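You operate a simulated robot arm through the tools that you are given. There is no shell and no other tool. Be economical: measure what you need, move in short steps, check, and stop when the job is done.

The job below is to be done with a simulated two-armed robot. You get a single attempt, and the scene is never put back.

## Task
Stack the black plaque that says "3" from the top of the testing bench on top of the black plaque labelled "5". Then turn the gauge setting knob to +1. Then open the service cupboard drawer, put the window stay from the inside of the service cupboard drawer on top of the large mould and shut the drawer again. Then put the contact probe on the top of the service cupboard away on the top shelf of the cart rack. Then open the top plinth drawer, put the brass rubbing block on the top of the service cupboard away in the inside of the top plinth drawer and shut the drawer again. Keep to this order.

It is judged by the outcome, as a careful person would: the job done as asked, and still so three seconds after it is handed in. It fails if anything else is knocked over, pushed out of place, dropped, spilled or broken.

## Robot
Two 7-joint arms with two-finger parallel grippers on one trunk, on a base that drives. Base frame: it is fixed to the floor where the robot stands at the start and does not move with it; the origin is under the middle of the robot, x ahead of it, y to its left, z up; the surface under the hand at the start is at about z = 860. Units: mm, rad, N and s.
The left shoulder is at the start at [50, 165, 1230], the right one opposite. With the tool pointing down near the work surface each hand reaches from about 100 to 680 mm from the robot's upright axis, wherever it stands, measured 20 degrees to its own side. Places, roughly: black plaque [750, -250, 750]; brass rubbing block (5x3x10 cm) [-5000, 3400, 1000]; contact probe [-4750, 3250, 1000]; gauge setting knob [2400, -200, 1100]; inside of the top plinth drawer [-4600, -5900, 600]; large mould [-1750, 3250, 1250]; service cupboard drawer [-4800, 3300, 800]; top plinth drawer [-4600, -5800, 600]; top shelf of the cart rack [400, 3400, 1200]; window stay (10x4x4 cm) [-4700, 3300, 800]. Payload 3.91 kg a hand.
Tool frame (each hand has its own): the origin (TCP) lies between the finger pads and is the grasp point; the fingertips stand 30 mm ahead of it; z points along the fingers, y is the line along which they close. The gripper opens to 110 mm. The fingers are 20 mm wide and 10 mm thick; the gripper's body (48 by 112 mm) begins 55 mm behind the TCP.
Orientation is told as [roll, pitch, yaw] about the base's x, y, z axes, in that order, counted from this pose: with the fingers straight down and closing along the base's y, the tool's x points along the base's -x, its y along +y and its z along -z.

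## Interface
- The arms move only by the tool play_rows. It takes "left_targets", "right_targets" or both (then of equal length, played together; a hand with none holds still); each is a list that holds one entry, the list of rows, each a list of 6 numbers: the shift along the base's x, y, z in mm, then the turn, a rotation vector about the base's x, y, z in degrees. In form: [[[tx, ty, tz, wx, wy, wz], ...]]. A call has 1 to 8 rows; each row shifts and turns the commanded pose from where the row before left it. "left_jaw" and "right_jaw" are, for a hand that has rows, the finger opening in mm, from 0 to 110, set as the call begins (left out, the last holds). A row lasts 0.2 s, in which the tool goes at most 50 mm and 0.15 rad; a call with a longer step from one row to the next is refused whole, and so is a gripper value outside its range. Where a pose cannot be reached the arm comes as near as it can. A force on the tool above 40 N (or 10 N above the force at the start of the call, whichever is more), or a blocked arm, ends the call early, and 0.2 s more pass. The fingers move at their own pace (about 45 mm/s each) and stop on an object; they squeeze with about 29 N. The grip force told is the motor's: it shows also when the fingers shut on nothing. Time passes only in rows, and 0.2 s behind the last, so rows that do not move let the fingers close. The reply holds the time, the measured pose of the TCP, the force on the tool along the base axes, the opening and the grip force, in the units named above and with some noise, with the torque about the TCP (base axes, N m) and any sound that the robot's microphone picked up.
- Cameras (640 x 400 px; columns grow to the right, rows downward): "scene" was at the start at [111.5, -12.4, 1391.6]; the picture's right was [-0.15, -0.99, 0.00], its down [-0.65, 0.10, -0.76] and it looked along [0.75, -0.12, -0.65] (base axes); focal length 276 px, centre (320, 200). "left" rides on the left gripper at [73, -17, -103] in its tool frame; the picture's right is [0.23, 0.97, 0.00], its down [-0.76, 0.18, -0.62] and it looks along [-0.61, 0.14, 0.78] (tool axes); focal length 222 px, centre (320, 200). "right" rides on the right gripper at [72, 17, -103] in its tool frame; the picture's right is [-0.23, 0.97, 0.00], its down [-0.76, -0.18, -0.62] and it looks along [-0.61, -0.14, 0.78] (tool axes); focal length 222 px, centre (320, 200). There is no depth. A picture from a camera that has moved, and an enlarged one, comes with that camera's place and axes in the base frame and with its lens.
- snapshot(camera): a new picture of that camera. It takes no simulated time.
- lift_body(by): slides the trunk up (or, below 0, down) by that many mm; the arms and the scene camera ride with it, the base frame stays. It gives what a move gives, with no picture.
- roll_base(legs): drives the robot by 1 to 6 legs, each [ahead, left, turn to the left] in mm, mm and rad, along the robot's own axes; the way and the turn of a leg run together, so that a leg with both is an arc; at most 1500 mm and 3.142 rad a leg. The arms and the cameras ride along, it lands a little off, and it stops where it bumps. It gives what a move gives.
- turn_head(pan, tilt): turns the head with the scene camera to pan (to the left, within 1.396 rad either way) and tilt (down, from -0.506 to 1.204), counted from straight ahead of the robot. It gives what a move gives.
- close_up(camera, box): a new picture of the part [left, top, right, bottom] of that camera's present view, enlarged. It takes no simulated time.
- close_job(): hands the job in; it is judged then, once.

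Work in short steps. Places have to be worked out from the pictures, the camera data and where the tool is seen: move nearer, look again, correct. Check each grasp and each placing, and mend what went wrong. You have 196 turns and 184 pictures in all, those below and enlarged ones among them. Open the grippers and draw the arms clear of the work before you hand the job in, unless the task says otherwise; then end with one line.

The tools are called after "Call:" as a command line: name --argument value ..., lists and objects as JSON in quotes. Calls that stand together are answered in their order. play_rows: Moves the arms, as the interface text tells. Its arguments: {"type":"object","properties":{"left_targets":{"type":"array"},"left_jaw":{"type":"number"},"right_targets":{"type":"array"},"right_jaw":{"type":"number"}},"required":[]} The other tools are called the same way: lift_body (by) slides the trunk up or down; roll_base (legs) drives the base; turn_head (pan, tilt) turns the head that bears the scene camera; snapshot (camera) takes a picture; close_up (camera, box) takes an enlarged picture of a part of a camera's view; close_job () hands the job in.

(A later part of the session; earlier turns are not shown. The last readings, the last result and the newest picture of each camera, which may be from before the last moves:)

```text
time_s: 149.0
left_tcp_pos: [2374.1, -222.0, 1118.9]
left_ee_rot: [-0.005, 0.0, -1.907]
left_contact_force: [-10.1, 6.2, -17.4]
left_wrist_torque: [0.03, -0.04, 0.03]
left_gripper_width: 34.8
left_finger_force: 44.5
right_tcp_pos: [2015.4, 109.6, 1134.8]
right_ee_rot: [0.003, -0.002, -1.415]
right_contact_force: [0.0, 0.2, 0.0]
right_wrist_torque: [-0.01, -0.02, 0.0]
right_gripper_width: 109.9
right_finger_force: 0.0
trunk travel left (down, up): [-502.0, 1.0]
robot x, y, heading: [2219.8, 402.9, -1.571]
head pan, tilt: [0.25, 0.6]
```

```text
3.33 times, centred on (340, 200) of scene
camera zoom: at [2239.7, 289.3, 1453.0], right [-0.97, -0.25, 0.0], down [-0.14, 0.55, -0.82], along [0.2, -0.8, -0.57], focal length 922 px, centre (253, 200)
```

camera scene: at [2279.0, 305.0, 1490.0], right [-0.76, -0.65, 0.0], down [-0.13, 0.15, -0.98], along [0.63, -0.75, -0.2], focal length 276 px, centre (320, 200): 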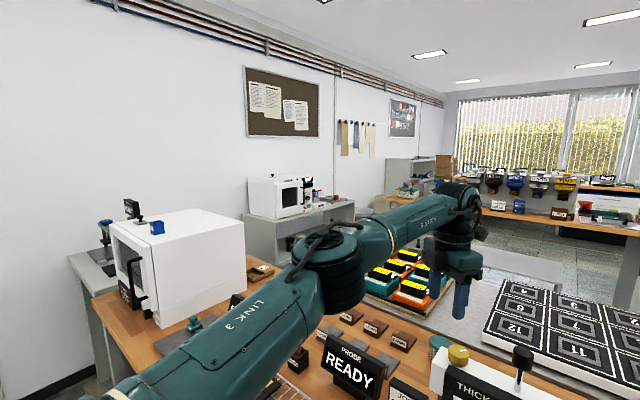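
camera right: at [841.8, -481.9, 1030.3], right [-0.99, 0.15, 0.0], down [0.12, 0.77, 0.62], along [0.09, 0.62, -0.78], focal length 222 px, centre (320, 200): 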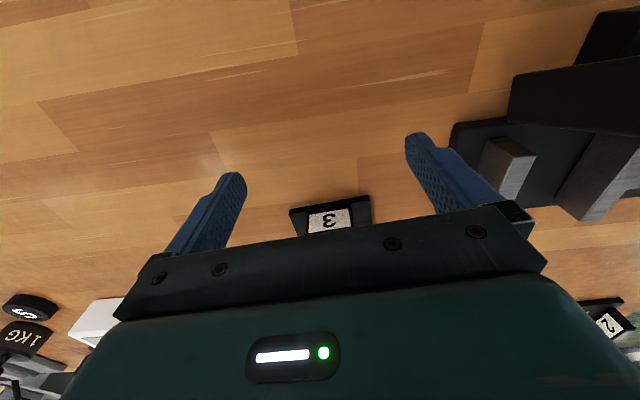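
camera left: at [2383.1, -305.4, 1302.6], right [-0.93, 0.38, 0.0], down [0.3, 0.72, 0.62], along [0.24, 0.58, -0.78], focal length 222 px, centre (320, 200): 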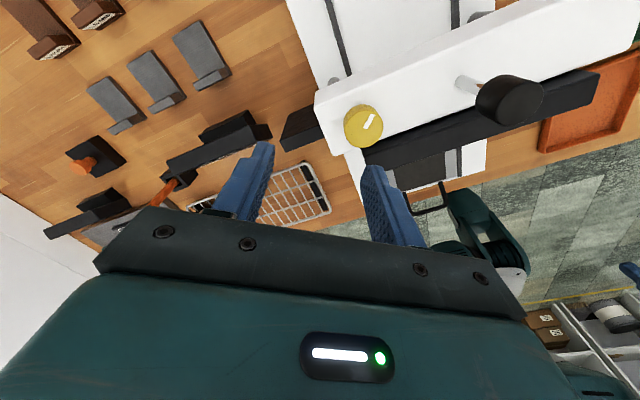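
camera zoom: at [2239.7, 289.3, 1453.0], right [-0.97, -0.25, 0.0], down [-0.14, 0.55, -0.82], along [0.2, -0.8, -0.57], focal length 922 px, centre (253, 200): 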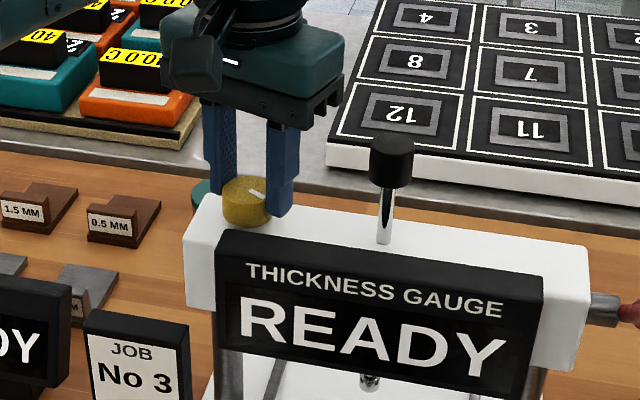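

Still no stop at 119°. Open, rotate the hand back in place, regrip and continue to find the stop.

Call:
play_rows --left_targets '[[[0, 0, 1, 0, 0, 0], [0, 0, 0, 0, 0, 0], [0, 0, 0, 0, 0, 0], [0, 0, 0, 0, 0, 8.4], [0, 0, 0, 0, 0, 8.4], [0, 0, 0, 0, 0, 8.4], [0, 0, 0, 0, 0, 8.4], [0, 0, 0, 0, 0, 8.4]]]' --left_jaw 60

Call:
play_rows --left_targets '[[[0, 0, 0, 0, 0, 8.4], [0, 0, 0, 0, 0, 8.4], [0, 0, 0, 0, 0, 8.4], [0, 0, 0, 0, 0, 4], [0, 0, 0, 0, 0, 0]]]'

Call:
play_rows --left_targets '[[[0, 0, -1, 0, 0, 0], [0, 0, 0, 0, 0, 0], [0, 0, 0, 0, 0, 0], [0, 0, 0, 0, 0, -6], [0, 0, 0, 0, 0, -6], [0, 0, 0, 0, 0, -6], [0, 0, 0, 0, 0, -6], [0, 0, 0, 0, 0, -6]]]' --left_jaw 28

Call:
close_up --camera "left" --box '[270, 120, 370, 200]'

Call:
play_rows --left_targets '[[[0, 0, 0, 0, 0, -6], [0, 0, 0, 0, 0, -6], [0, 0, 0, 0, 0, -6], [0, 0, 0, 0, 0, -6], [0, 0, 0, 0, 0, -6], [0, 0, 0, 0, 0, -6], [0, 0, 0, 0, 0, -6]]]'

Call:
close_up --camera "left" --box '[270, 120, 370, 200]'

Call:
close_up --camera "scene" --box '[250, 140, 430, 260]'

```text
time_s: 150.8
left_tcp_pos: [2376.1, -221.3, 1121.2]
left_ee_rot: [0.0, 0.0, -1.165]
left_contact_force: [-0.1, -0.3, -0.4]
left_wrist_torque: [0.0, 0.03, -0.03]
left_gripper_width: 59.9
left_finger_force: 0.0
right_tcp_pos: [2015.3, 110.4, 1135.9]
right_ee_rot: [0.002, -0.001, -1.416]
right_contact_force: [-0.1, 0.4, -0.3]
right_wrist_torque: [-0.02, 0.0, -0.02]
right_gripper_width: 110.2
right_finger_force: 0.0
trunk travel left (down, up): [-502.0, 1.0]
robot x, y, heading: [2219.7, 407.0, -1.569]
head pan, tilt: [0.25, 0.6]
```

```text
time_s: 152.0
left_tcp_pos: [2376.0, -221.6, 1121.2]
left_ee_rot: [0.001, -0.001, -0.659]
left_contact_force: [0.0, 0.1, -1.2]
left_wrist_torque: [-0.02, -0.02, -0.01]
left_gripper_width: 60.0
left_finger_force: 0.0
right_tcp_pos: [2016.0, 110.9, 1135.0]
right_ee_rot: [0.002, -0.002, -1.417]
right_contact_force: [-0.4, -0.5, 0.2]
right_wrist_torque: [0.02, -0.02, 0.01]
right_gripper_width: 109.9
right_finger_force: 0.2
trunk travel left (down, up): [-502.0, 1.0]
robot x, y, heading: [2221.7, 407.8, -1.572]
head pan, tilt: [0.25, 0.6]
```

```text
time_s: 153.8
left_tcp_pos: [2376.7, -222.4, 1121.2]
left_ee_rot: [-0.001, -0.001, -1.186]
left_contact_force: [3.8, 4.9, -1.1]
left_wrist_torque: [0.26, -0.29, 0.74]
left_gripper_width: 35.5
left_finger_force: 44.8
right_tcp_pos: [2016.3, 110.8, 1135.6]
right_ee_rot: [0.0, -0.001, -1.415]
right_contact_force: [0.5, -0.4, -0.3]
right_wrist_torque: [0.01, 0.0, 0.01]
right_gripper_width: 109.9
right_finger_force: 0.1
trunk travel left (down, up): [-502.0, 1.0]
robot x, y, heading: [2218.2, 403.5, -1.574]
head pan, tilt: [0.25, 0.6]
```

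```text
5.00 times, centred on (320, 160) of left
camera zoom: at [2333.6, -160.7, 1223.5], right [0.82, 0.58, 0.0], down [0.45, -0.64, 0.62], along [0.36, -0.51, -0.78], focal length 1111 px, centre (320, 400)
```

zoom: 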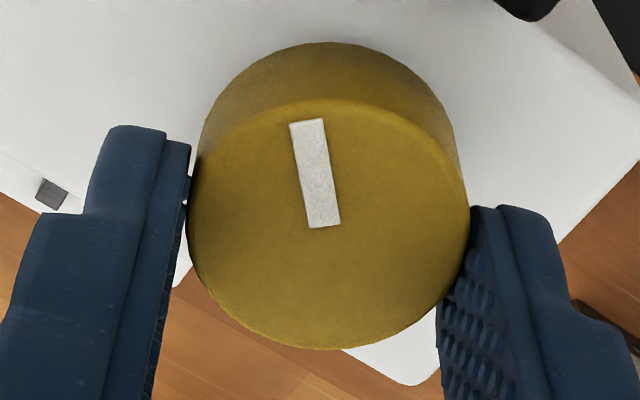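

```text
time_s: 155.4
left_tcp_pos: [2373.5, -222.5, 1119.5]
left_ee_rot: [-0.003, 0.001, -1.92]
left_contact_force: [-8.5, -0.3, -2.9]
left_wrist_torque: [-0.12, -0.01, 0.9]
left_gripper_width: 35.5
left_finger_force: 44.9
right_tcp_pos: [2014.4, 111.1, 1134.6]
right_ee_rot: [0.001, -0.002, -1.416]
right_contact_force: [-0.9, -0.5, 0.0]
right_wrist_torque: [0.02, 0.02, -0.01]
right_gripper_width: 109.9
right_finger_force: 0.1
trunk travel left (down, up): [-502.0, 1.0]
robot x, y, heading: [2218.3, 402.8, -1.566]
head pan, tilt: [0.25, 0.6]
```

```text
5.00 times, centred on (320, 160) of left
camera zoom: at [2382.8, -147.8, 1223.6], right [0.99, -0.12, 0.0], down [-0.09, -0.78, 0.62], along [-0.08, -0.62, -0.78], focal length 1111 px, centre (320, 400)
```

zoom: 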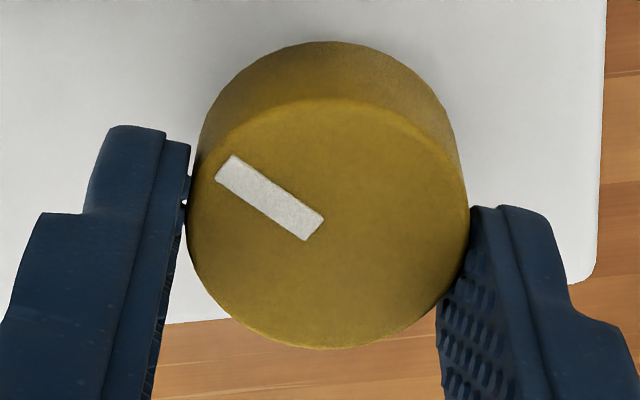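

```text
3.33 times, centred on (340, 200) of scene
camera zoom: at [2239.4, 290.2, 1453.1], right [-0.97, -0.25, 0.0], down [-0.14, 0.55, -0.83], along [0.2, -0.8, -0.56], focal length 922 px, centre (253, 200)
```

zoom: 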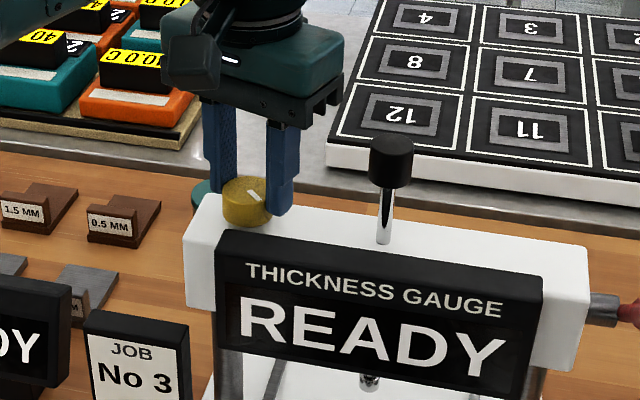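

The knob stops at ~136° clockwise: range ±135° around the centre. Compare with the labelled dryer knob to see how scales are laid out here.

Call:
turn_head --pan 0.75 --tilt 0.2

Call:
close_up --camera "scene" --box '[250, 160, 350, 225]'

Call:
close_up --camera "scene" --box '[330, 160, 350, 172]'

```text
time_s: 156.3
left_tcp_pos: [2374.2, -221.8, 1119.0]
left_ee_rot: [-0.001, 0.001, -1.918]
left_contact_force: [-11.5, 0.2, -6.0]
left_wrist_torque: [-0.37, 0.32, 0.08]
left_gripper_width: 35.6
left_finger_force: 45.2
right_tcp_pos: [2015.5, 109.9, 1133.7]
right_ee_rot: [0.002, -0.002, -1.417]
right_contact_force: [-0.6, 0.3, 0.2]
right_wrist_torque: [0.01, 0.01, 0.01]
right_gripper_width: 110.1
right_finger_force: 0.1
trunk travel left (down, up): [-502.0, 1.0]
robot x, y, heading: [2220.2, 406.0, -1.569]
head pan, tilt: [0.75, 0.201]
```

```text
6.15 times, centred on (300, 192) of scene
camera zoom: at [2280.7, 307.6, 1489.9], right [-0.73, -0.68, 0.0], down [-0.14, 0.15, -0.98], along [0.67, -0.72, -0.2], focal length 1701 px, centre (443, 246)
```

zoom: 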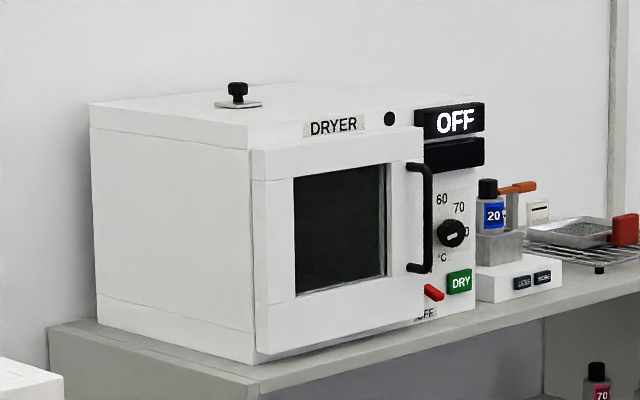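

```text
16.00 times, centred on (340, 166) of scene
camera zoom: at [2280.7, 307.6, 1489.9], right [-0.73, -0.68, 0.0], down [-0.14, 0.15, -0.98], along [0.67, -0.72, -0.2], focal length 4423 px, centre (0, 744)
```

zoom: 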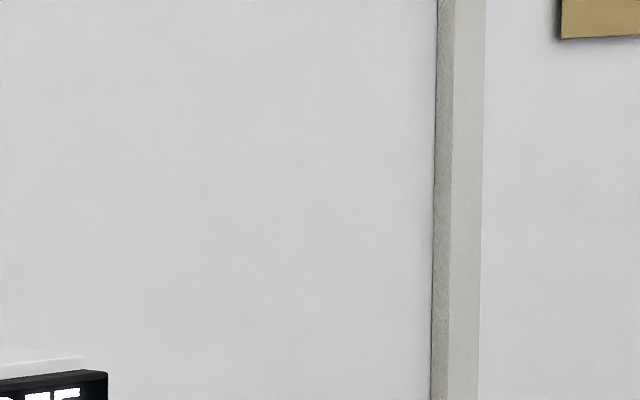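

Call:
close_up --camera "scene" --box '[312, 186, 332, 206]'

```text
16.00 times, centred on (322, 196) of scene
camera zoom: at [2280.7, 307.6, 1489.9], right [-0.73, -0.68, 0.0], down [-0.14, 0.15, -0.98], along [0.67, -0.72, -0.2], focal length 4423 px, centre (288, 264)
```

zoom: 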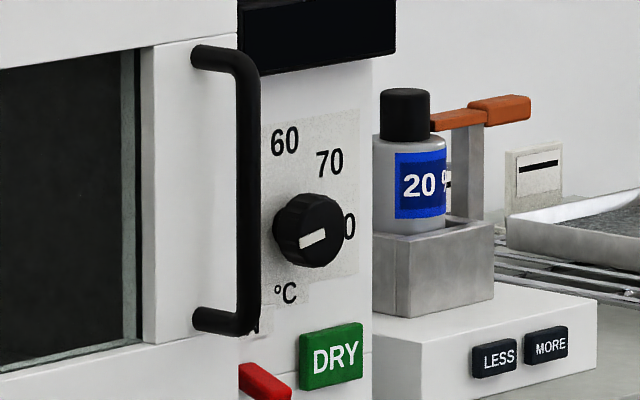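

Dryer labels are spaced ~45°, and ±135° fits −3…+3 in 45° steps, so +1 = 45° clockwise from the centre (initial) position. Turn back counter-clockwise 72° first.

Call:
play_rows --left_targets '[[[0.5, 0, 0, 0, 0, 6], [0.5, 0, 0, 0, 0, 6], [0.5, 0, 0, 0, 0, 6], [0, 0, 0, 0, 0, 6], [0, 0, 0, 0, 0, 6], [0, 0, 0, 0, 0, 6], [0, 0, 0, 0, 0, 6], [0, 0, 0, 0, 0, 6]]]'

Call:
play_rows --left_targets '[[[0, 0, 0, 0, 0, 6], [0, 0, 0, 0, 0, 6], [0, 0, 0, 0, 0, 6], [0, 0, 0, 0, 0, 6], [0, 0, 0, 0, 0, 0]]]'

Call:
close_up --camera "left" --box '[270, 120, 370, 200]'

```text
time_s: 158.1
left_tcp_pos: [2377.0, -221.6, 1120.1]
left_ee_rot: [0.003, -0.001, -1.076]
left_contact_force: [-9.0, 2.7, -4.2]
left_wrist_torque: [0.49, 0.88, 0.0]
left_gripper_width: 35.3
left_finger_force: 45.6
right_tcp_pos: [2015.4, 110.3, 1134.0]
right_ee_rot: [0.0, 0.0, -1.415]
right_contact_force: [0.5, 0.3, -0.3]
right_wrist_torque: [0.0, -0.04, 0.0]
right_gripper_width: 109.9
right_finger_force: 0.0
trunk travel left (down, up): [-502.0, 1.0]
robot x, y, heading: [2220.9, 406.0, -1.569]
head pan, tilt: [0.75, 0.201]
```

```text
time_s: 159.3
left_tcp_pos: [2377.7, -219.3, 1120.1]
left_ee_rot: [0.003, -0.001, -0.66]
left_contact_force: [-1.2, 12.8, -4.2]
left_wrist_torque: [0.37, 0.52, -0.03]
left_gripper_width: 35.3
left_finger_force: 44.9
right_tcp_pos: [2016.1, 112.3, 1135.4]
right_ee_rot: [0.001, -0.004, -1.417]
right_contact_force: [-0.4, -0.2, -0.8]
right_wrist_torque: [-0.01, 0.0, 0.0]
right_gripper_width: 109.8
right_finger_force: 0.1
trunk travel left (down, up): [-502.0, 1.0]
robot x, y, heading: [2218.3, 406.1, -1.57]
head pan, tilt: [0.75, 0.201]
```

```text
5.00 times, centred on (320, 160) of left
camera zoom: at [2310.3, -189.6, 1223.5], right [0.42, 0.91, 0.0], down [0.71, -0.32, 0.62], along [0.57, -0.26, -0.78], focal length 1111 px, centre (320, 400)
```

zoom: 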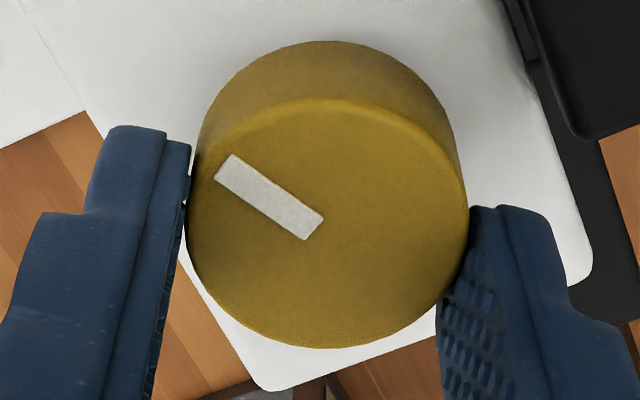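

Index 64°. Relieve, open, rotate hand −26°, regrip and turn +19° to reach 45°.

Call:
play_rows --left_targets '[[[0, 1.5, 0, 0, 0, 0], [0, 0, 0, 0, 0, 0]]]'

Call:
play_rows --left_targets '[[[0, 0, 0, 0, 0, 0], [0, 0, 0, 0, 0, 0], [0, 0, 0, 0, 0, 0], [0, -1, 0, 0, 0, -8], [0, 0, 0, 0, 0, -8], [0, 0, 0, 0, 0, -8]]]' --left_jaw 60

Call:
play_rows --left_targets '[[[0, 0, 0, 0, 0, 0], [0, 0, 0, 0, 0, 0], [0, 0, 0, 0, 0, 0]]]' --left_jaw 28

Call:
close_up --camera "left" --box '[270, 120, 370, 200]'

```text
time_s: 159.9
left_tcp_pos: [2377.8, -220.4, 1120.0]
left_ee_rot: [-0.002, -0.003, -0.658]
left_contact_force: [-1.0, 2.0, -2.5]
left_wrist_torque: [0.72, -0.04, -0.02]
left_gripper_width: 35.4
left_finger_force: 45.1
right_tcp_pos: [2016.1, 110.6, 1134.5]
right_ee_rot: [0.001, -0.003, -1.415]
right_contact_force: [0.4, -0.5, -0.5]
right_wrist_torque: [-0.03, -0.02, 0.02]
right_gripper_width: 109.9
right_finger_force: 0.1
trunk travel left (down, up): [-502.0, 1.0]
robot x, y, heading: [2219.9, 407.3, -1.567]
head pan, tilt: [0.75, 0.201]
```

```text
time_s: 161.3
left_tcp_pos: [2376.5, -222.2, 1121.1]
left_ee_rot: [-0.002, 0.0, -1.082]
left_contact_force: [0.4, 0.2, 0.4]
left_wrist_torque: [0.0, -0.04, -0.04]
left_gripper_width: 60.0
left_finger_force: 0.0
right_tcp_pos: [2016.4, 110.1, 1135.1]
right_ee_rot: [0.002, -0.001, -1.415]
right_contact_force: [0.2, 0.4, 0.6]
right_wrist_torque: [-0.03, 0.03, -0.02]
right_gripper_width: 110.1
right_finger_force: 0.0
trunk travel left (down, up): [-502.0, 1.0]
robot x, y, heading: [2224.1, 401.6, -1.574]
head pan, tilt: [0.75, 0.201]
```

```text
time_s: 162.1
left_tcp_pos: [2376.1, -222.5, 1120.7]
left_ee_rot: [-0.003, -0.003, -1.078]
left_contact_force: [-2.9, -2.0, 0.9]
left_wrist_torque: [0.03, 0.0, 0.0]
left_gripper_width: 35.4
left_finger_force: 45.3
right_tcp_pos: [2016.4, 109.5, 1134.5]
right_ee_rot: [0.002, -0.003, -1.416]
right_contact_force: [0.4, -0.3, -0.2]
right_wrist_torque: [-0.01, -0.01, 0.0]
right_gripper_width: 109.9
right_finger_force: 0.1
trunk travel left (down, up): [-502.0, 1.0]
robot x, y, heading: [2219.7, 405.5, -1.571]
head pan, tilt: [0.75, 0.201]
```

```text
5.00 times, centred on (320, 160) of left
camera zoom: at [2327.9, -165.4, 1223.7], right [0.75, 0.66, 0.0], down [0.52, -0.59, 0.62], along [0.41, -0.47, -0.78], focal length 1111 px, centre (320, 400)
```

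zoom: 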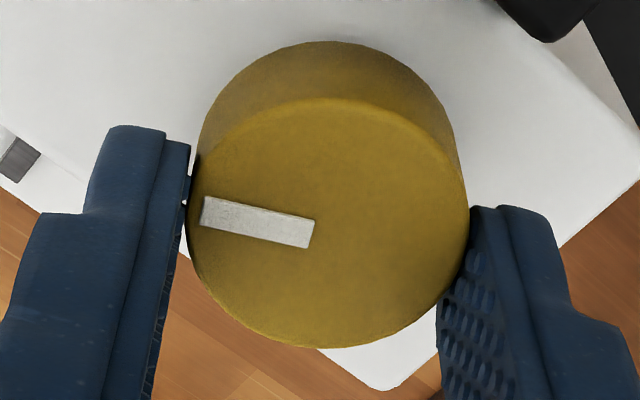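

Index 63.4°. Turn +18.4°.

Call:
play_rows --left_targets '[[[0, 0, 0, 0, 0, 6.2], [0, 0, 0, 0, 0, 6.2], [0, 0, 0, 0, 0, 6.2], [0, 0, 0, 0, 0, 0]]]'

Call:
play_rows --left_targets '[[[0, 0, 0, 0, 0, 0], [0, 0, 0, 0, 0, 0], [0, 0, 0, 0, 0, 0], [0, 0, 30, 0, 0, 0], [0, 0, 40, 0, 0, 0]]]' --left_jaw 60

Call:
snapshot --camera "left"

Call:
close_up --camera "left" --box '[270, 80, 370, 160]'

```text
time_s: 163.1
left_tcp_pos: [2378.4, -221.3, 1120.7]
left_ee_rot: [0.0, -0.001, -0.752]
left_contact_force: [-1.4, -1.0, 2.3]
left_wrist_torque: [0.44, -0.07, -0.02]
left_gripper_width: 35.7
left_finger_force: 44.9
right_tcp_pos: [2016.9, 111.0, 1134.7]
right_ee_rot: [0.002, -0.001, -1.415]
right_contact_force: [-0.3, 0.9, -0.4]
right_wrist_torque: [0.01, 0.0, 0.01]
right_gripper_width: 110.0
right_finger_force: 0.1
trunk travel left (down, up): [-502.0, 1.0]
robot x, y, heading: [2217.7, 408.9, -1.566]
head pan, tilt: [0.75, 0.201]
```

```text
time_s: 164.3
left_tcp_pos: [2377.7, -223.0, 1190.3]
left_ee_rot: [-0.001, -0.002, -0.752]
left_contact_force: [0.5, 0.4, 0.1]
left_wrist_torque: [-0.03, 0.0, 0.01]
left_gripper_width: 60.1
left_finger_force: 0.0
right_tcp_pos: [2016.4, 110.3, 1134.6]
right_ee_rot: [0.002, -0.002, -1.416]
right_contact_force: [-1.0, 0.3, 0.0]
right_wrist_torque: [0.03, 0.02, 0.01]
right_gripper_width: 110.1
right_finger_force: 0.0
trunk travel left (down, up): [-502.0, 1.0]
robot x, y, heading: [2219.6, 402.4, -1.567]
head pan, tilt: [0.75, 0.201]
```

```text
88 pictures are left
camera left: at [2313.0, -184.0, 1294.2], right [0.5, 0.87, 0.0], down [0.68, -0.39, 0.62], along [0.54, -0.31, -0.78], focal length 222 px, centre (320, 200)
```

left: 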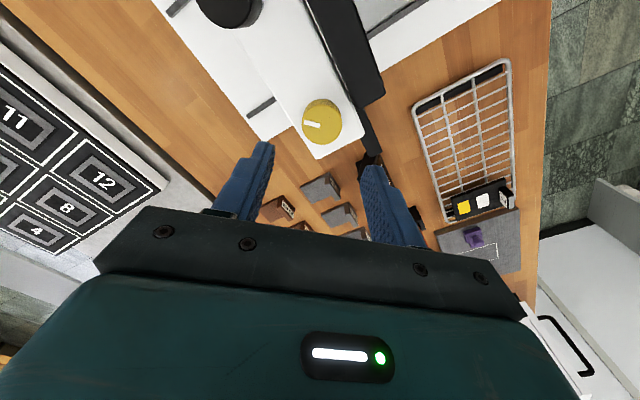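

```text
5.00 times, centred on (320, 120) of left
camera zoom: at [2313.0, -184.0, 1294.2], right [0.5, 0.87, 0.0], down [0.68, -0.39, 0.62], along [0.54, -0.31, -0.78], focal length 1111 px, centre (320, 600)
```

zoom: 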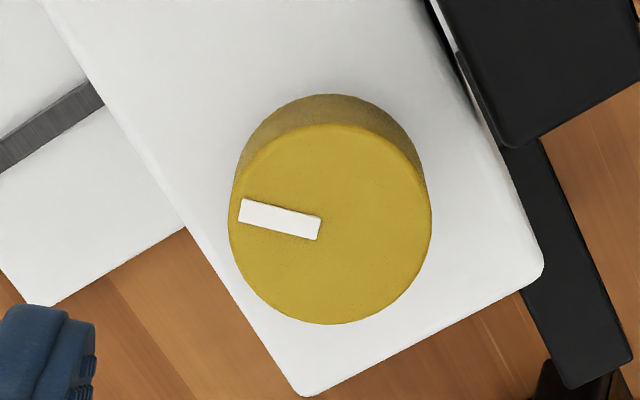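

Index is at 44.7° clockwise → +1. Retract the hand, back away, and turn toward the left wall row (y≈3400) to look around.

Call:
play_rows --left_targets '[[[5, 40, 5, 0, 0, -8], [5, 40, 5, 0, 0, -8], [5, 40, 5, 0, 0, -8], [5, 40, 0, 0, 0, -8], [5, 40, 0, 0, 0, -8], [5, 40, 0, 0, 0, -5], [0, 40, 0, 0, 0, 0]]]' --left_jaw 110

Call:
roll_base --legs '[[-700, 0, 0], [0, 0, -1.5708]]'

Call:
turn_head --pan -0.9 --tilt 0.15

Call:
snapshot --camera "scene"

Call:
turn_head --pan 0.0 --tilt 0.15

Call:
snapshot --camera "scene"

```text
time_s: 165.9
left_tcp_pos: [2407.5, 59.4, 1207.5]
left_ee_rot: [0.0, -0.001, -1.538]
left_contact_force: [0.4, 0.4, -0.1]
left_wrist_torque: [0.0, 0.04, 0.0]
left_gripper_width: 110.0
left_finger_force: 0.0
right_tcp_pos: [2017.0, 111.9, 1135.2]
right_ee_rot: [-0.001, -0.003, -1.415]
right_contact_force: [-0.2, -0.1, 0.1]
right_wrist_torque: [-0.01, 0.01, 0.02]
right_gripper_width: 109.8
right_finger_force: 0.0
trunk travel left (down, up): [-502.0, 1.0]
robot x, y, heading: [2222.5, 399.3, -1.566]
head pan, tilt: [0.75, 0.201]
```

```text
time_s: 173.6
left_tcp_pos: [1871.9, 915.7, 1205.1]
left_ee_rot: [0.001, 0.0, -3.111]
left_contact_force: [-0.3, -0.6, -0.3]
left_wrist_torque: [0.02, -0.01, 0.01]
left_gripper_width: 110.1
left_finger_force: 0.2
right_tcp_pos: [1921.4, 1306.3, 1134.4]
right_ee_rot: [0.001, -0.001, -2.984]
right_contact_force: [0.2, 0.5, -0.4]
right_wrist_torque: [0.0, -0.02, 0.01]
right_gripper_width: 110.0
right_finger_force: 0.0
trunk travel left (down, up): [-502.0, 1.0]
robot x, y, heading: [2214.6, 1100.3, -3.14]
head pan, tilt: [0.75, 0.201]
```

```text
time_s: 175.3
left_tcp_pos: [1870.2, 914.6, 1206.3]
left_ee_rot: [0.0, 0.001, -3.111]
left_contact_force: [0.7, -0.4, 0.0]
left_wrist_torque: [-0.02, 0.01, 0.01]
left_gripper_width: 110.0
left_finger_force: 0.1
right_tcp_pos: [1922.3, 1305.3, 1135.0]
right_ee_rot: [0.002, -0.003, -2.986]
right_contact_force: [-0.1, -0.1, -0.2]
right_wrist_torque: [0.01, -0.01, -0.01]
right_gripper_width: 110.0
right_finger_force: 0.1
trunk travel left (down, up): [-502.0, 1.0]
robot x, y, heading: [2217.4, 1102.2, -3.14]
head pan, tilt: [-0.901, 0.15]
```

```text
86 pictures are left
camera scene: at [2128.6, 1174.9, 1494.7], right [0.78, 0.62, 0.0], down [0.09, -0.12, -0.99], along [-0.62, 0.77, -0.15], focal length 276 px, centre (320, 200)
```

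scene: 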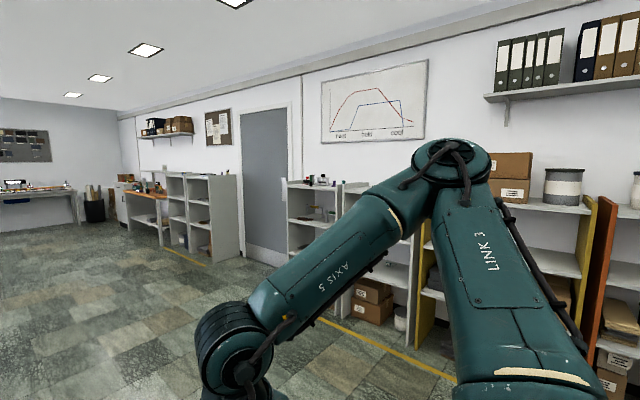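

```text
time_s: 176.5
left_tcp_pos: [1870.3, 914.0, 1205.7]
left_ee_rot: [0.001, 0.0, -3.109]
left_contact_force: [0.0, -0.6, -0.2]
left_wrist_torque: [-0.02, 0.0, -0.03]
left_gripper_width: 110.0
left_finger_force: 0.2
right_tcp_pos: [1922.6, 1305.8, 1133.9]
right_ee_rot: [0.001, -0.002, -2.986]
right_contact_force: [-0.9, 0.3, -0.5]
right_wrist_torque: [0.0, 0.02, 0.0]
right_gripper_width: 109.8
right_finger_force: 0.1
trunk travel left (down, up): [-502.0, 1.0]
robot x, y, heading: [2218.2, 1099.9, -3.14]
head pan, tilt: [0.0, 0.15]
```

```text
85 pictures are left
camera scene: at [2093.6, 1102.3, 1494.7], right [0.0, 1.0, 0.0], down [0.15, 0.0, -0.99], along [-0.99, 0.0, -0.15], focal length 276 px, centre (320, 200)
```

scene: 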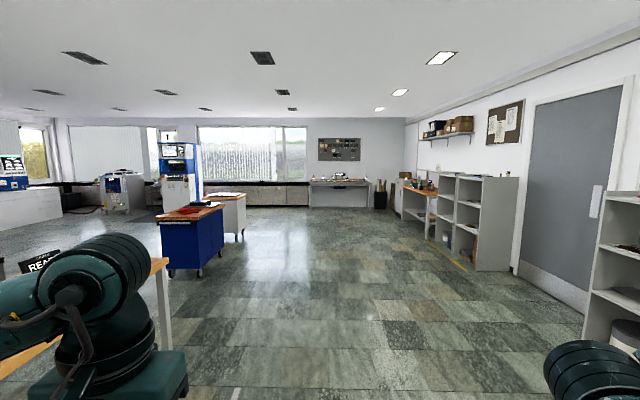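

Corridor along y≈1100 is clear. Drive to x≈-4700 and face the wall (+y).

Call:
roll_base --legs '[[1500, 0, 0], [1500, 0, 0], [1500, 0, 0], [1500, 0, 0], [950, 0, 0], [0, 0, -1.5708]]'

Call:
turn_head --pan 0.0 --tilt 0.25

Call:
snapshot --camera "scene"

```text
time_s: 213.2
left_tcp_pos: [-4882.0, 1204.2, 1205.8]
left_ee_rot: [0.001, 0.0, 1.634]
left_contact_force: [-0.2, 1.0, -0.3]
left_wrist_torque: [0.01, 0.01, -0.01]
left_gripper_width: 109.9
left_finger_force: 0.1
right_tcp_pos: [-4489.2, 1164.6, 1135.0]
right_ee_rot: [0.002, -0.002, 1.757]
right_contact_force: [-0.3, 0.1, -0.5]
right_wrist_torque: [0.01, 0.0, 0.02]
right_gripper_width: 109.8
right_finger_force: 0.1
trunk travel left (down, up): [-502.0, 1.0]
robot x, y, heading: [-4681.7, 864.2, 1.599]
head pan, tilt: [0.0, 0.15]
```

```text
time_s: 213.9
left_tcp_pos: [-4882.9, 1203.2, 1206.1]
left_ee_rot: [-0.003, -0.001, 1.633]
left_contact_force: [-0.4, 0.0, -0.3]
left_wrist_torque: [-0.02, 0.01, 0.03]
left_gripper_width: 109.9
left_finger_force: 0.1
right_tcp_pos: [-4489.9, 1163.8, 1134.5]
right_ee_rot: [0.002, -0.003, 1.758]
right_contact_force: [-0.4, 0.0, -0.5]
right_wrist_torque: [-0.05, 0.0, -0.02]
right_gripper_width: 110.3
right_finger_force: 0.0
trunk travel left (down, up): [-502.0, 1.0]
robot x, y, heading: [-4685.6, 860.6, 1.605]
head pan, tilt: [0.0, 0.25]
```

```text
84 pictures are left
camera scene: at [-4689.9, 987.1, 1485.4], right [1.0, 0.03, 0.0], down [0.01, -0.25, -0.97], along [-0.03, 0.97, -0.25], focal length 276 px, centre (320, 200)
```

scene: 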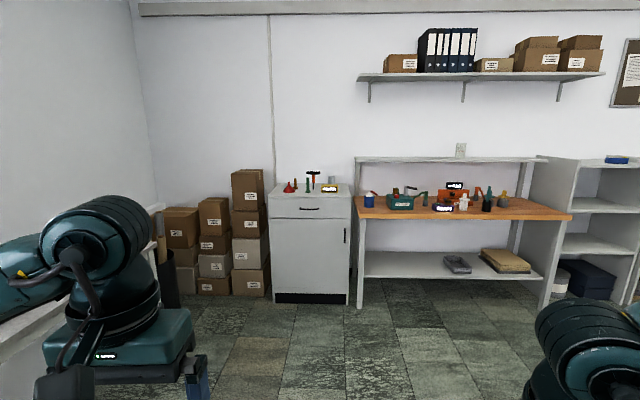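

The white cabinet with handle and small tools on top is the service cupboard; front face near y≈3150, x≈-4830. Drive closer.

Call:
roll_base --legs '[[0, 0, -0.032], [1450, 100, 0], [150, 0, 0]]'

Call:
turn_head --pan 0.0 --tilt 0.55

Call:
snapshot --camera "scene"

```text
time_s: 222.6
left_tcp_pos: [-4997.5, 2830.1, 1205.1]
left_ee_rot: [0.0, 0.0, 1.623]
left_contact_force: [0.1, 0.2, 0.1]
left_wrist_torque: [-0.02, 0.03, 0.0]
left_gripper_width: 110.0
left_finger_force: 0.0
right_tcp_pos: [-4604.9, 2786.1, 1132.9]
right_ee_rot: [0.0, -0.002, 1.747]
right_contact_force: [0.2, 0.2, 0.8]
right_wrist_torque: [0.0, 0.0, 0.03]
right_gripper_width: 110.1
right_finger_force: 0.1
trunk travel left (down, up): [-502.0, 1.0]
robot x, y, heading: [-4802.4, 2486.9, 1.592]
head pan, tilt: [0.0, 0.25]
```

```text
time_s: 223.4
left_tcp_pos: [-4997.8, 2829.6, 1206.4]
left_ee_rot: [0.0, -0.002, 1.624]
left_contact_force: [0.3, 0.3, 0.0]
left_wrist_torque: [-0.03, -0.02, -0.02]
left_gripper_width: 109.8
left_finger_force: 0.1
right_tcp_pos: [-4604.3, 2785.1, 1134.1]
right_ee_rot: [0.003, -0.002, 1.746]
right_contact_force: [0.3, 0.2, -1.0]
right_wrist_torque: [-0.03, -0.04, 0.01]
right_gripper_width: 109.9
right_finger_force: 0.1
trunk travel left (down, up): [-502.0, 1.0]
robot x, y, heading: [-4804.4, 2485.6, 1.592]
head pan, tilt: [0.0, 0.55]
```

```text
83 pictures are left
camera scene: at [-4806.2, 2606.8, 1457.8], right [1.0, 0.02, 0.0], down [0.01, -0.52, -0.85], along [-0.02, 0.85, -0.52], focal length 276 px, centre (320, 200)
```

scene: 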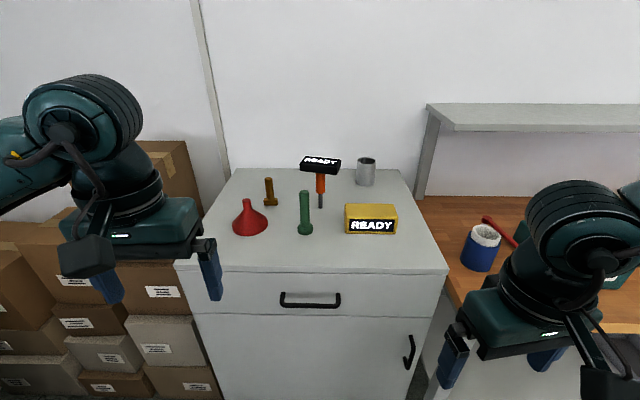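

Zoom on the cupboard top and the drawer handle.

Call:
close_up --camera "scene" --box '[220, 145, 420, 245]'

Call:
close_up --camera "scene" --box '[250, 260, 370, 335]'

```text
3.20 times, centred on (320, 195) of scene
camera zoom: at [-4806.2, 2606.8, 1457.8], right [1.0, 0.02, 0.0], down [0.01, -0.52, -0.85], along [-0.02, 0.85, -0.52], focal length 885 px, centre (320, 216)
```

zoom: 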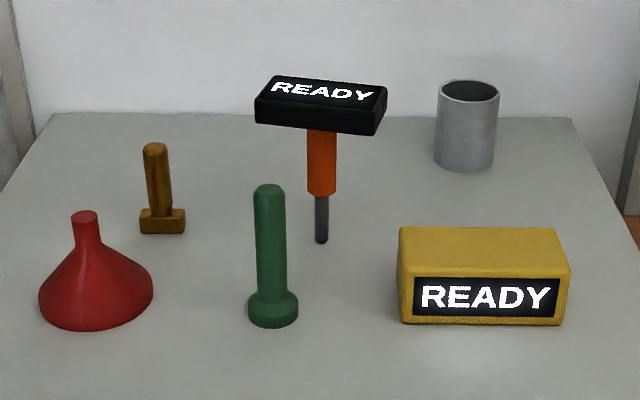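

```text
5.33 times, centred on (310, 298) of scene
camera zoom: at [-4806.2, 2606.8, 1457.8], right [1.0, 0.02, 0.0], down [0.01, -0.52, -0.85], along [-0.02, 0.85, -0.52], focal length 1474 px, centre (373, -320)
```

zoom: 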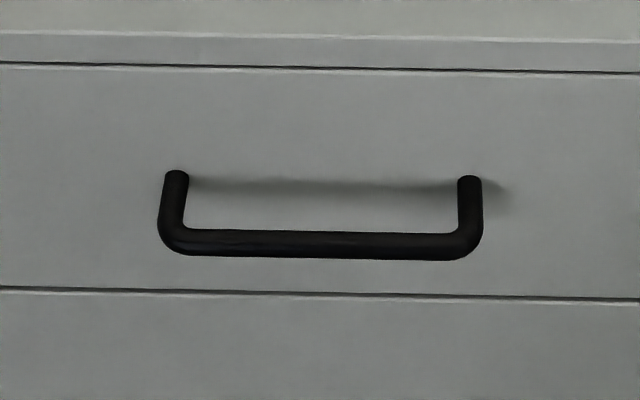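

The probe is the orange item with the READY head; the brass T-block is at left. Drawer handle: bar at about x −4845, y 3100, z 817, 45 mm off the face. I'll lower the trunk and tilt the left hand 30° forward to hook behind the bar.

Call:
lift_body --by -200

Call:
play_rows --left_targets '[[[20, 10, 0, 6, 0, -0.5], [20, 10, 0, 6, 0, -0.5], [20, 20, 0, 6, 0, -0.5], [20, 20, 0, 6, 0, -0.4], [20, 20, 0, 6, 0, 0], [20, 20, 0, 0, 0, 0], [20, 20, 0, 0, 0, 0], [12, 20, 0, 0, 0, 0]]]' --left_jaw 50

Call:
turn_head --pan 0.0 --tilt 0.6

Call:
snapshot --camera "scene"

Call:
snapshot --camera "left"

```text
time_s: 225.6
left_tcp_pos: [-4997.1, 2830.4, 1005.9]
left_ee_rot: [0.0, -0.002, 1.623]
left_contact_force: [0.2, 0.9, 0.3]
left_wrist_torque: [0.0, 0.0, 0.01]
left_gripper_width: 109.9
left_finger_force: 0.0
right_tcp_pos: [-4604.6, 2785.4, 934.0]
right_ee_rot: [0.003, -0.001, 1.747]
right_contact_force: [0.4, 0.0, 0.0]
right_wrist_torque: [-0.01, 0.0, -0.01]
right_gripper_width: 110.2
right_finger_force: 0.0
trunk travel left (down, up): [-302.0, 201.0]
robot x, y, heading: [-4801.9, 2491.2, 1.597]
head pan, tilt: [0.0, 0.55]
```

```text
time_s: 227.4
left_tcp_pos: [-4842.7, 2969.2, 1006.7]
left_ee_rot: [-0.019, -0.524, 1.597]
left_contact_force: [0.2, 0.6, -0.4]
left_wrist_torque: [-0.04, 0.02, 0.0]
left_gripper_width: 50.1
left_finger_force: 0.0
right_tcp_pos: [-4605.5, 2784.9, 934.1]
right_ee_rot: [0.003, -0.002, 1.746]
right_contact_force: [-0.2, 0.1, 0.2]
right_wrist_torque: [0.01, 0.02, 0.01]
right_gripper_width: 110.2
right_finger_force: 0.0
trunk travel left (down, up): [-302.0, 201.0]
robot x, y, heading: [-4799.9, 2489.8, 1.589]
head pan, tilt: [0.0, 0.55]
```

```text
time_s: 228.0
left_tcp_pos: [-4843.4, 2969.5, 1007.4]
left_ee_rot: [-0.019, -0.524, 1.595]
left_contact_force: [0.0, 0.1, 0.3]
left_wrist_torque: [0.0, 0.01, 0.01]
left_gripper_width: 50.0
left_finger_force: 0.0
right_tcp_pos: [-4604.1, 2786.6, 934.8]
right_ee_rot: [0.002, -0.002, 1.748]
right_contact_force: [-0.3, -0.2, 0.6]
right_wrist_torque: [0.02, 0.01, -0.01]
right_gripper_width: 110.1
right_finger_force: 0.1
trunk travel left (down, up): [-302.0, 201.0]
robot x, y, heading: [-4804.1, 2486.9, 1.594]
head pan, tilt: [0.0, 0.6]
```

```text
80 pictures are left
camera scene: at [-4806.1, 2605.5, 1253.2], right [1.0, 0.02, 0.0], down [0.01, -0.56, -0.83], along [-0.02, 0.82, -0.56], focal length 276 px, centre (320, 200)
```

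scene: 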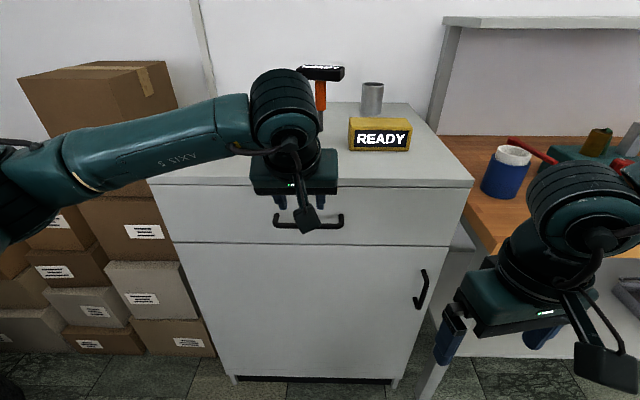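

```text
79 pictures are left
camera left: at [-4826.2, 2855.8, 1060.6], right [-0.97, -0.21, -0.13], down [-0.2, 0.34, 0.92], along [-0.15, 0.91, -0.38], focal length 222 px, centre (320, 200)
```

left: 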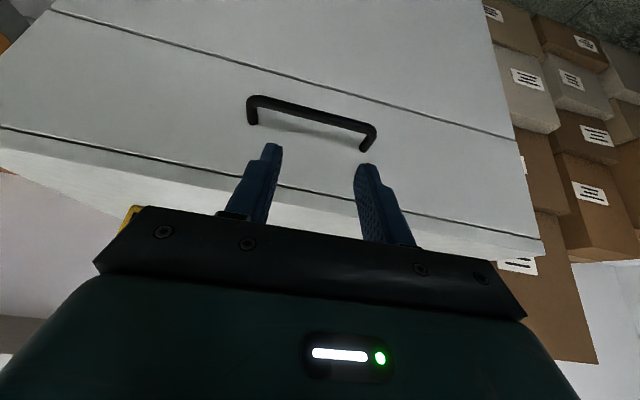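

Parallax puts the bar at roughly y≈3045, z≈880 (cupboard top ≈975). Zoom to refine.

Call:
close_up --camera "scene" --box '[250, 170, 370, 250]'

Call:
close_up --camera "left" --box '[220, 70, 400, 190]'

```text
5.00 times, centred on (310, 210) of scene
camera zoom: at [-4806.1, 2605.5, 1253.2], right [1.0, 0.02, 0.0], down [0.01, -0.56, -0.83], along [-0.02, 0.82, -0.56], focal length 1382 px, centre (370, 150)
```

zoom: 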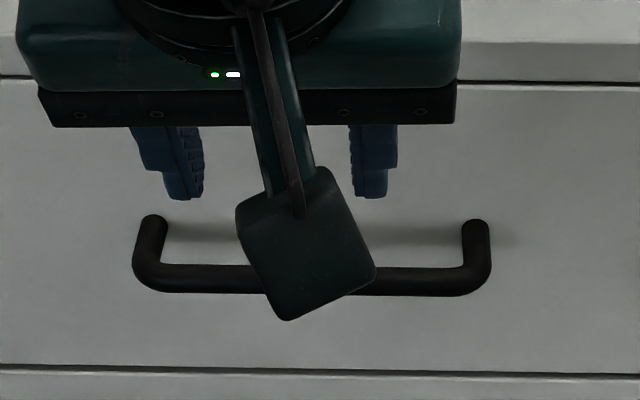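

```text
3.33 times, centred on (310, 130) of left
camera zoom: at [-4826.2, 2855.8, 1060.6], right [-0.97, -0.21, -0.13], down [-0.2, 0.34, 0.92], along [-0.15, 0.91, -0.38], focal length 740 px, centre (353, 433)
```

zoom: 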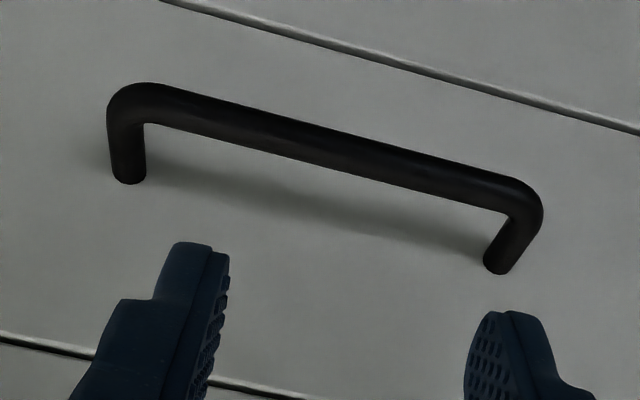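

Refined: bar at x≈−4838, y≈3045, z≈887; face y≈3090. Move along the finger direction to drop the fingertips behind the bar.

Call:
play_rows --left_targets '[[[2, 25, -20, 0, 0, 0], [3, 26, -20, 0, 0, 0], [0, 10, -17, 0, 0, 0], [0, 10, -17, 0, 0, 0], [0, 10, -17, 0, 0, 0], [0, 10, -17, 0, 0, 0]]]'

Call:
snapshot --camera "left"

Call:
close_up --camera "scene" --box '[250, 170, 370, 250]'

```text
time_s: 229.4
left_tcp_pos: [-4838.1, 3059.4, 898.8]
left_ee_rot: [-0.022, -0.526, 1.591]
left_contact_force: [-1.7, -13.4, 8.2]
left_wrist_torque: [-0.14, -0.14, -0.45]
left_gripper_width: 49.5
left_finger_force: 0.1
right_tcp_pos: [-4604.3, 2784.4, 936.1]
right_ee_rot: [-0.001, -0.004, 1.746]
right_contact_force: [0.5, 0.0, -0.2]
right_wrist_torque: [0.0, 0.03, -0.02]
right_gripper_width: 110.1
right_finger_force: 0.0
trunk travel left (down, up): [-302.0, 201.0]
robot x, y, heading: [-4802.3, 2487.2, 1.592]
head pan, tilt: [0.0, 0.6]
```

```text
76 pictures are left
camera left: at [-4821.1, 2944.5, 952.2], right [-0.97, -0.21, -0.13], down [-0.2, 0.34, 0.92], along [-0.14, 0.92, -0.37], focal length 222 px, centre (320, 200)
```

left: 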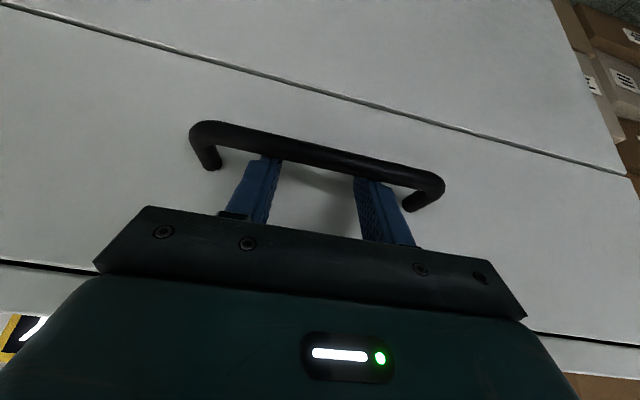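

```text
5.00 times, centred on (310, 210) of scene
camera zoom: at [-4806.3, 2603.4, 1253.6], right [1.0, 0.02, 0.0], down [0.01, -0.56, -0.83], along [-0.02, 0.83, -0.56], focal length 1382 px, centre (370, 150)
```

zoom: 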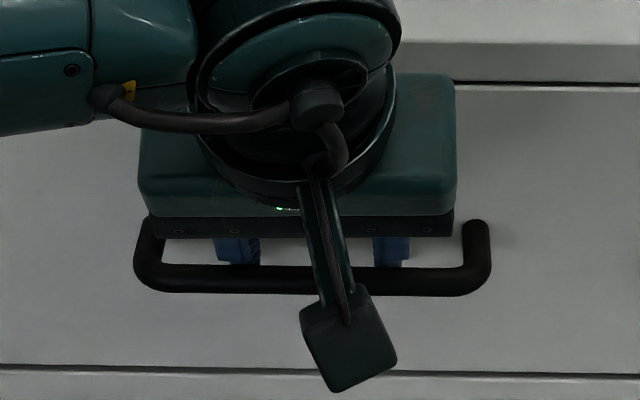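

Fingertips are behind the bar. Pull with the arm 100 mm.

Call:
play_rows --left_targets '[[[0, -10, 0, 0, 0, 0], [0, -15, 0, 0, 0, 0], [0, -20, 0, 0, 0, 0], [0, -20, 0, 0, 0, 0], [0, -20, 0, 0, 0, 0], [0, -20, 0, 0, 0, 0]]]'

Call:
snapshot --camera "scene"

```text
time_s: 230.8
left_tcp_pos: [-4839.7, 2955.9, 898.3]
left_ee_rot: [-0.02, -0.524, 1.592]
left_contact_force: [8.0, -1.1, 5.0]
left_wrist_torque: [-0.1, -0.11, -0.62]
left_gripper_width: 49.6
left_finger_force: 0.0
right_tcp_pos: [-4604.3, 2785.3, 934.3]
right_ee_rot: [0.002, -0.004, 1.746]
right_contact_force: [-0.5, -0.3, -0.6]
right_wrist_torque: [-0.01, 0.0, 0.01]
right_gripper_width: 109.9
right_finger_force: 0.0
trunk travel left (down, up): [-302.0, 201.0]
robot x, y, heading: [-4802.3, 2485.1, 1.594]
head pan, tilt: [0.0, 0.6]
```

```text
74 pictures are left
camera scene: at [-4805.4, 2604.9, 1253.3], right [1.0, 0.02, 0.0], down [0.01, -0.56, -0.83], along [-0.02, 0.83, -0.56], focal length 276 px, centre (320, 200)
```

scene: 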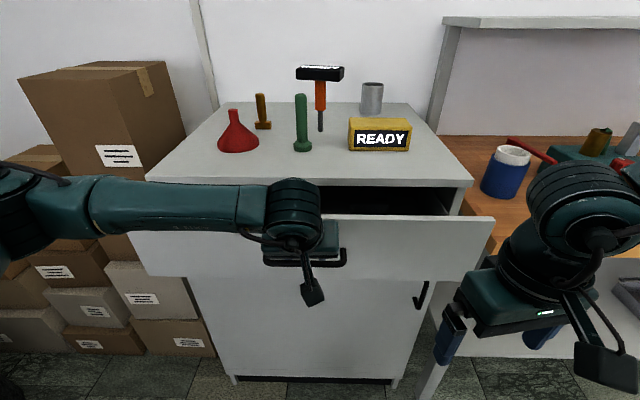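

The drawer follows. Pull another 140 mm.

Call:
play_rows --left_targets '[[[0, -20, 0, 0, 0, 0], [0, -20, 0, 0, 0, 0], [0, -20, 0, 0, 0, 0], [0, -20, 0, 0, 0, 0], [0, -20, 0, 0, 0, 0], [0, -20, 0, 0, 0, 0], [0, -20, 0, 0, 0, 0]]]'

Call:
turn_head --pan 0.0 --tilt 0.85

Call:
snapshot --camera "scene"

```text
time_s: 232.4
left_tcp_pos: [-4840.1, 2814.1, 898.8]
left_ee_rot: [-0.019, -0.524, 1.593]
left_contact_force: [9.1, -1.0, 16.5]
left_wrist_torque: [-0.18, 0.11, -0.94]
left_gripper_width: 49.5
left_finger_force: 0.0
right_tcp_pos: [-4604.1, 2785.2, 935.0]
right_ee_rot: [0.002, -0.004, 1.748]
right_contact_force: [-0.5, 0.1, -0.4]
right_wrist_torque: [0.0, 0.0, 0.01]
right_gripper_width: 110.2
right_finger_force: 0.0
trunk travel left (down, up): [-302.0, 201.0]
robot x, y, heading: [-4801.9, 2487.2, 1.593]
head pan, tilt: [0.0, 0.6]
```

```text
time_s: 233.2
left_tcp_pos: [-4839.4, 2814.5, 897.6]
left_ee_rot: [-0.019, -0.525, 1.594]
left_contact_force: [11.2, -1.9, 14.4]
left_wrist_torque: [-0.13, 0.08, -0.77]
left_gripper_width: 49.6
left_finger_force: 0.1
right_tcp_pos: [-4603.5, 2784.6, 934.3]
right_ee_rot: [0.001, -0.004, 1.746]
right_contact_force: [-0.1, -0.4, -0.4]
right_wrist_torque: [-0.01, 0.0, 0.0]
right_gripper_width: 110.2
right_finger_force: 0.1
trunk travel left (down, up): [-302.0, 201.0]
robot x, y, heading: [-4801.5, 2488.2, 1.594]
head pan, tilt: [0.0, 0.85]
```

```text
73 pictures are left
camera scene: at [-4804.8, 2594.5, 1232.4], right [1.0, 0.02, 0.0], down [0.02, -0.75, -0.66], along [-0.02, 0.66, -0.75], focal length 276 px, centre (320, 200)
```

scene: 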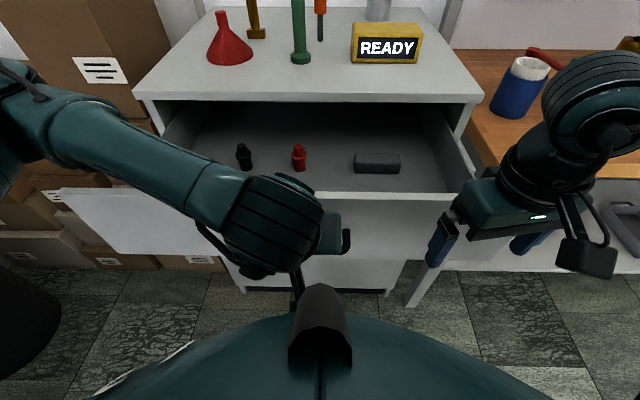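

Drawer open ~240 mm; inside are a black piece, a red piece and the grey 10×4×4 block (the window stay). It's close to the cupboard edge, so pull 90 mm more by reversing.

Call:
roll_base --legs '[[-90, 0, -0.02]]'

Call:
snapshot --camera "scene"

```text
time_s: 234.3
left_tcp_pos: [-4833.1, 2723.6, 897.3]
left_ee_rot: [-0.016, -0.524, 1.58]
left_contact_force: [-9.1, -1.1, 4.7]
left_wrist_torque: [-0.24, -0.02, 0.81]
left_gripper_width: 47.8
left_finger_force: 0.1
right_tcp_pos: [-4597.7, 2689.2, 934.2]
right_ee_rot: [0.0, -0.001, 1.728]
right_contact_force: [-0.4, 0.0, -0.3]
right_wrist_torque: [0.02, 0.01, 0.0]
right_gripper_width: 110.0
right_finger_force: 0.0
trunk travel left (down, up): [-302.0, 201.0]
robot x, y, heading: [-4800.2, 2393.1, 1.573]
head pan, tilt: [0.0, 0.85]
```

```text
72 pictures are left
camera scene: at [-4803.7, 2503.4, 1232.2], right [1.0, 0.0, 0.0], down [0.0, -0.75, -0.66], along [0.0, 0.66, -0.75], focal length 276 px, centre (320, 200)
```

scene: 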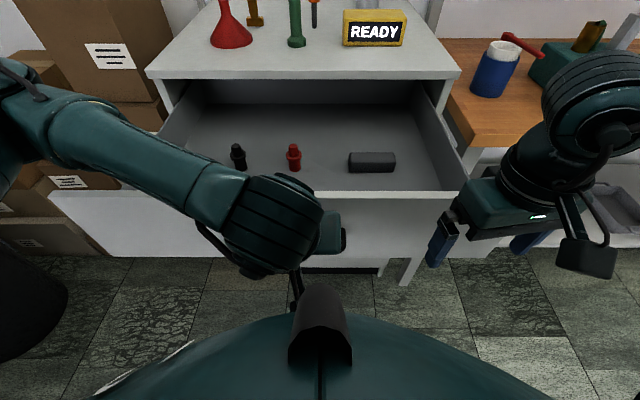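

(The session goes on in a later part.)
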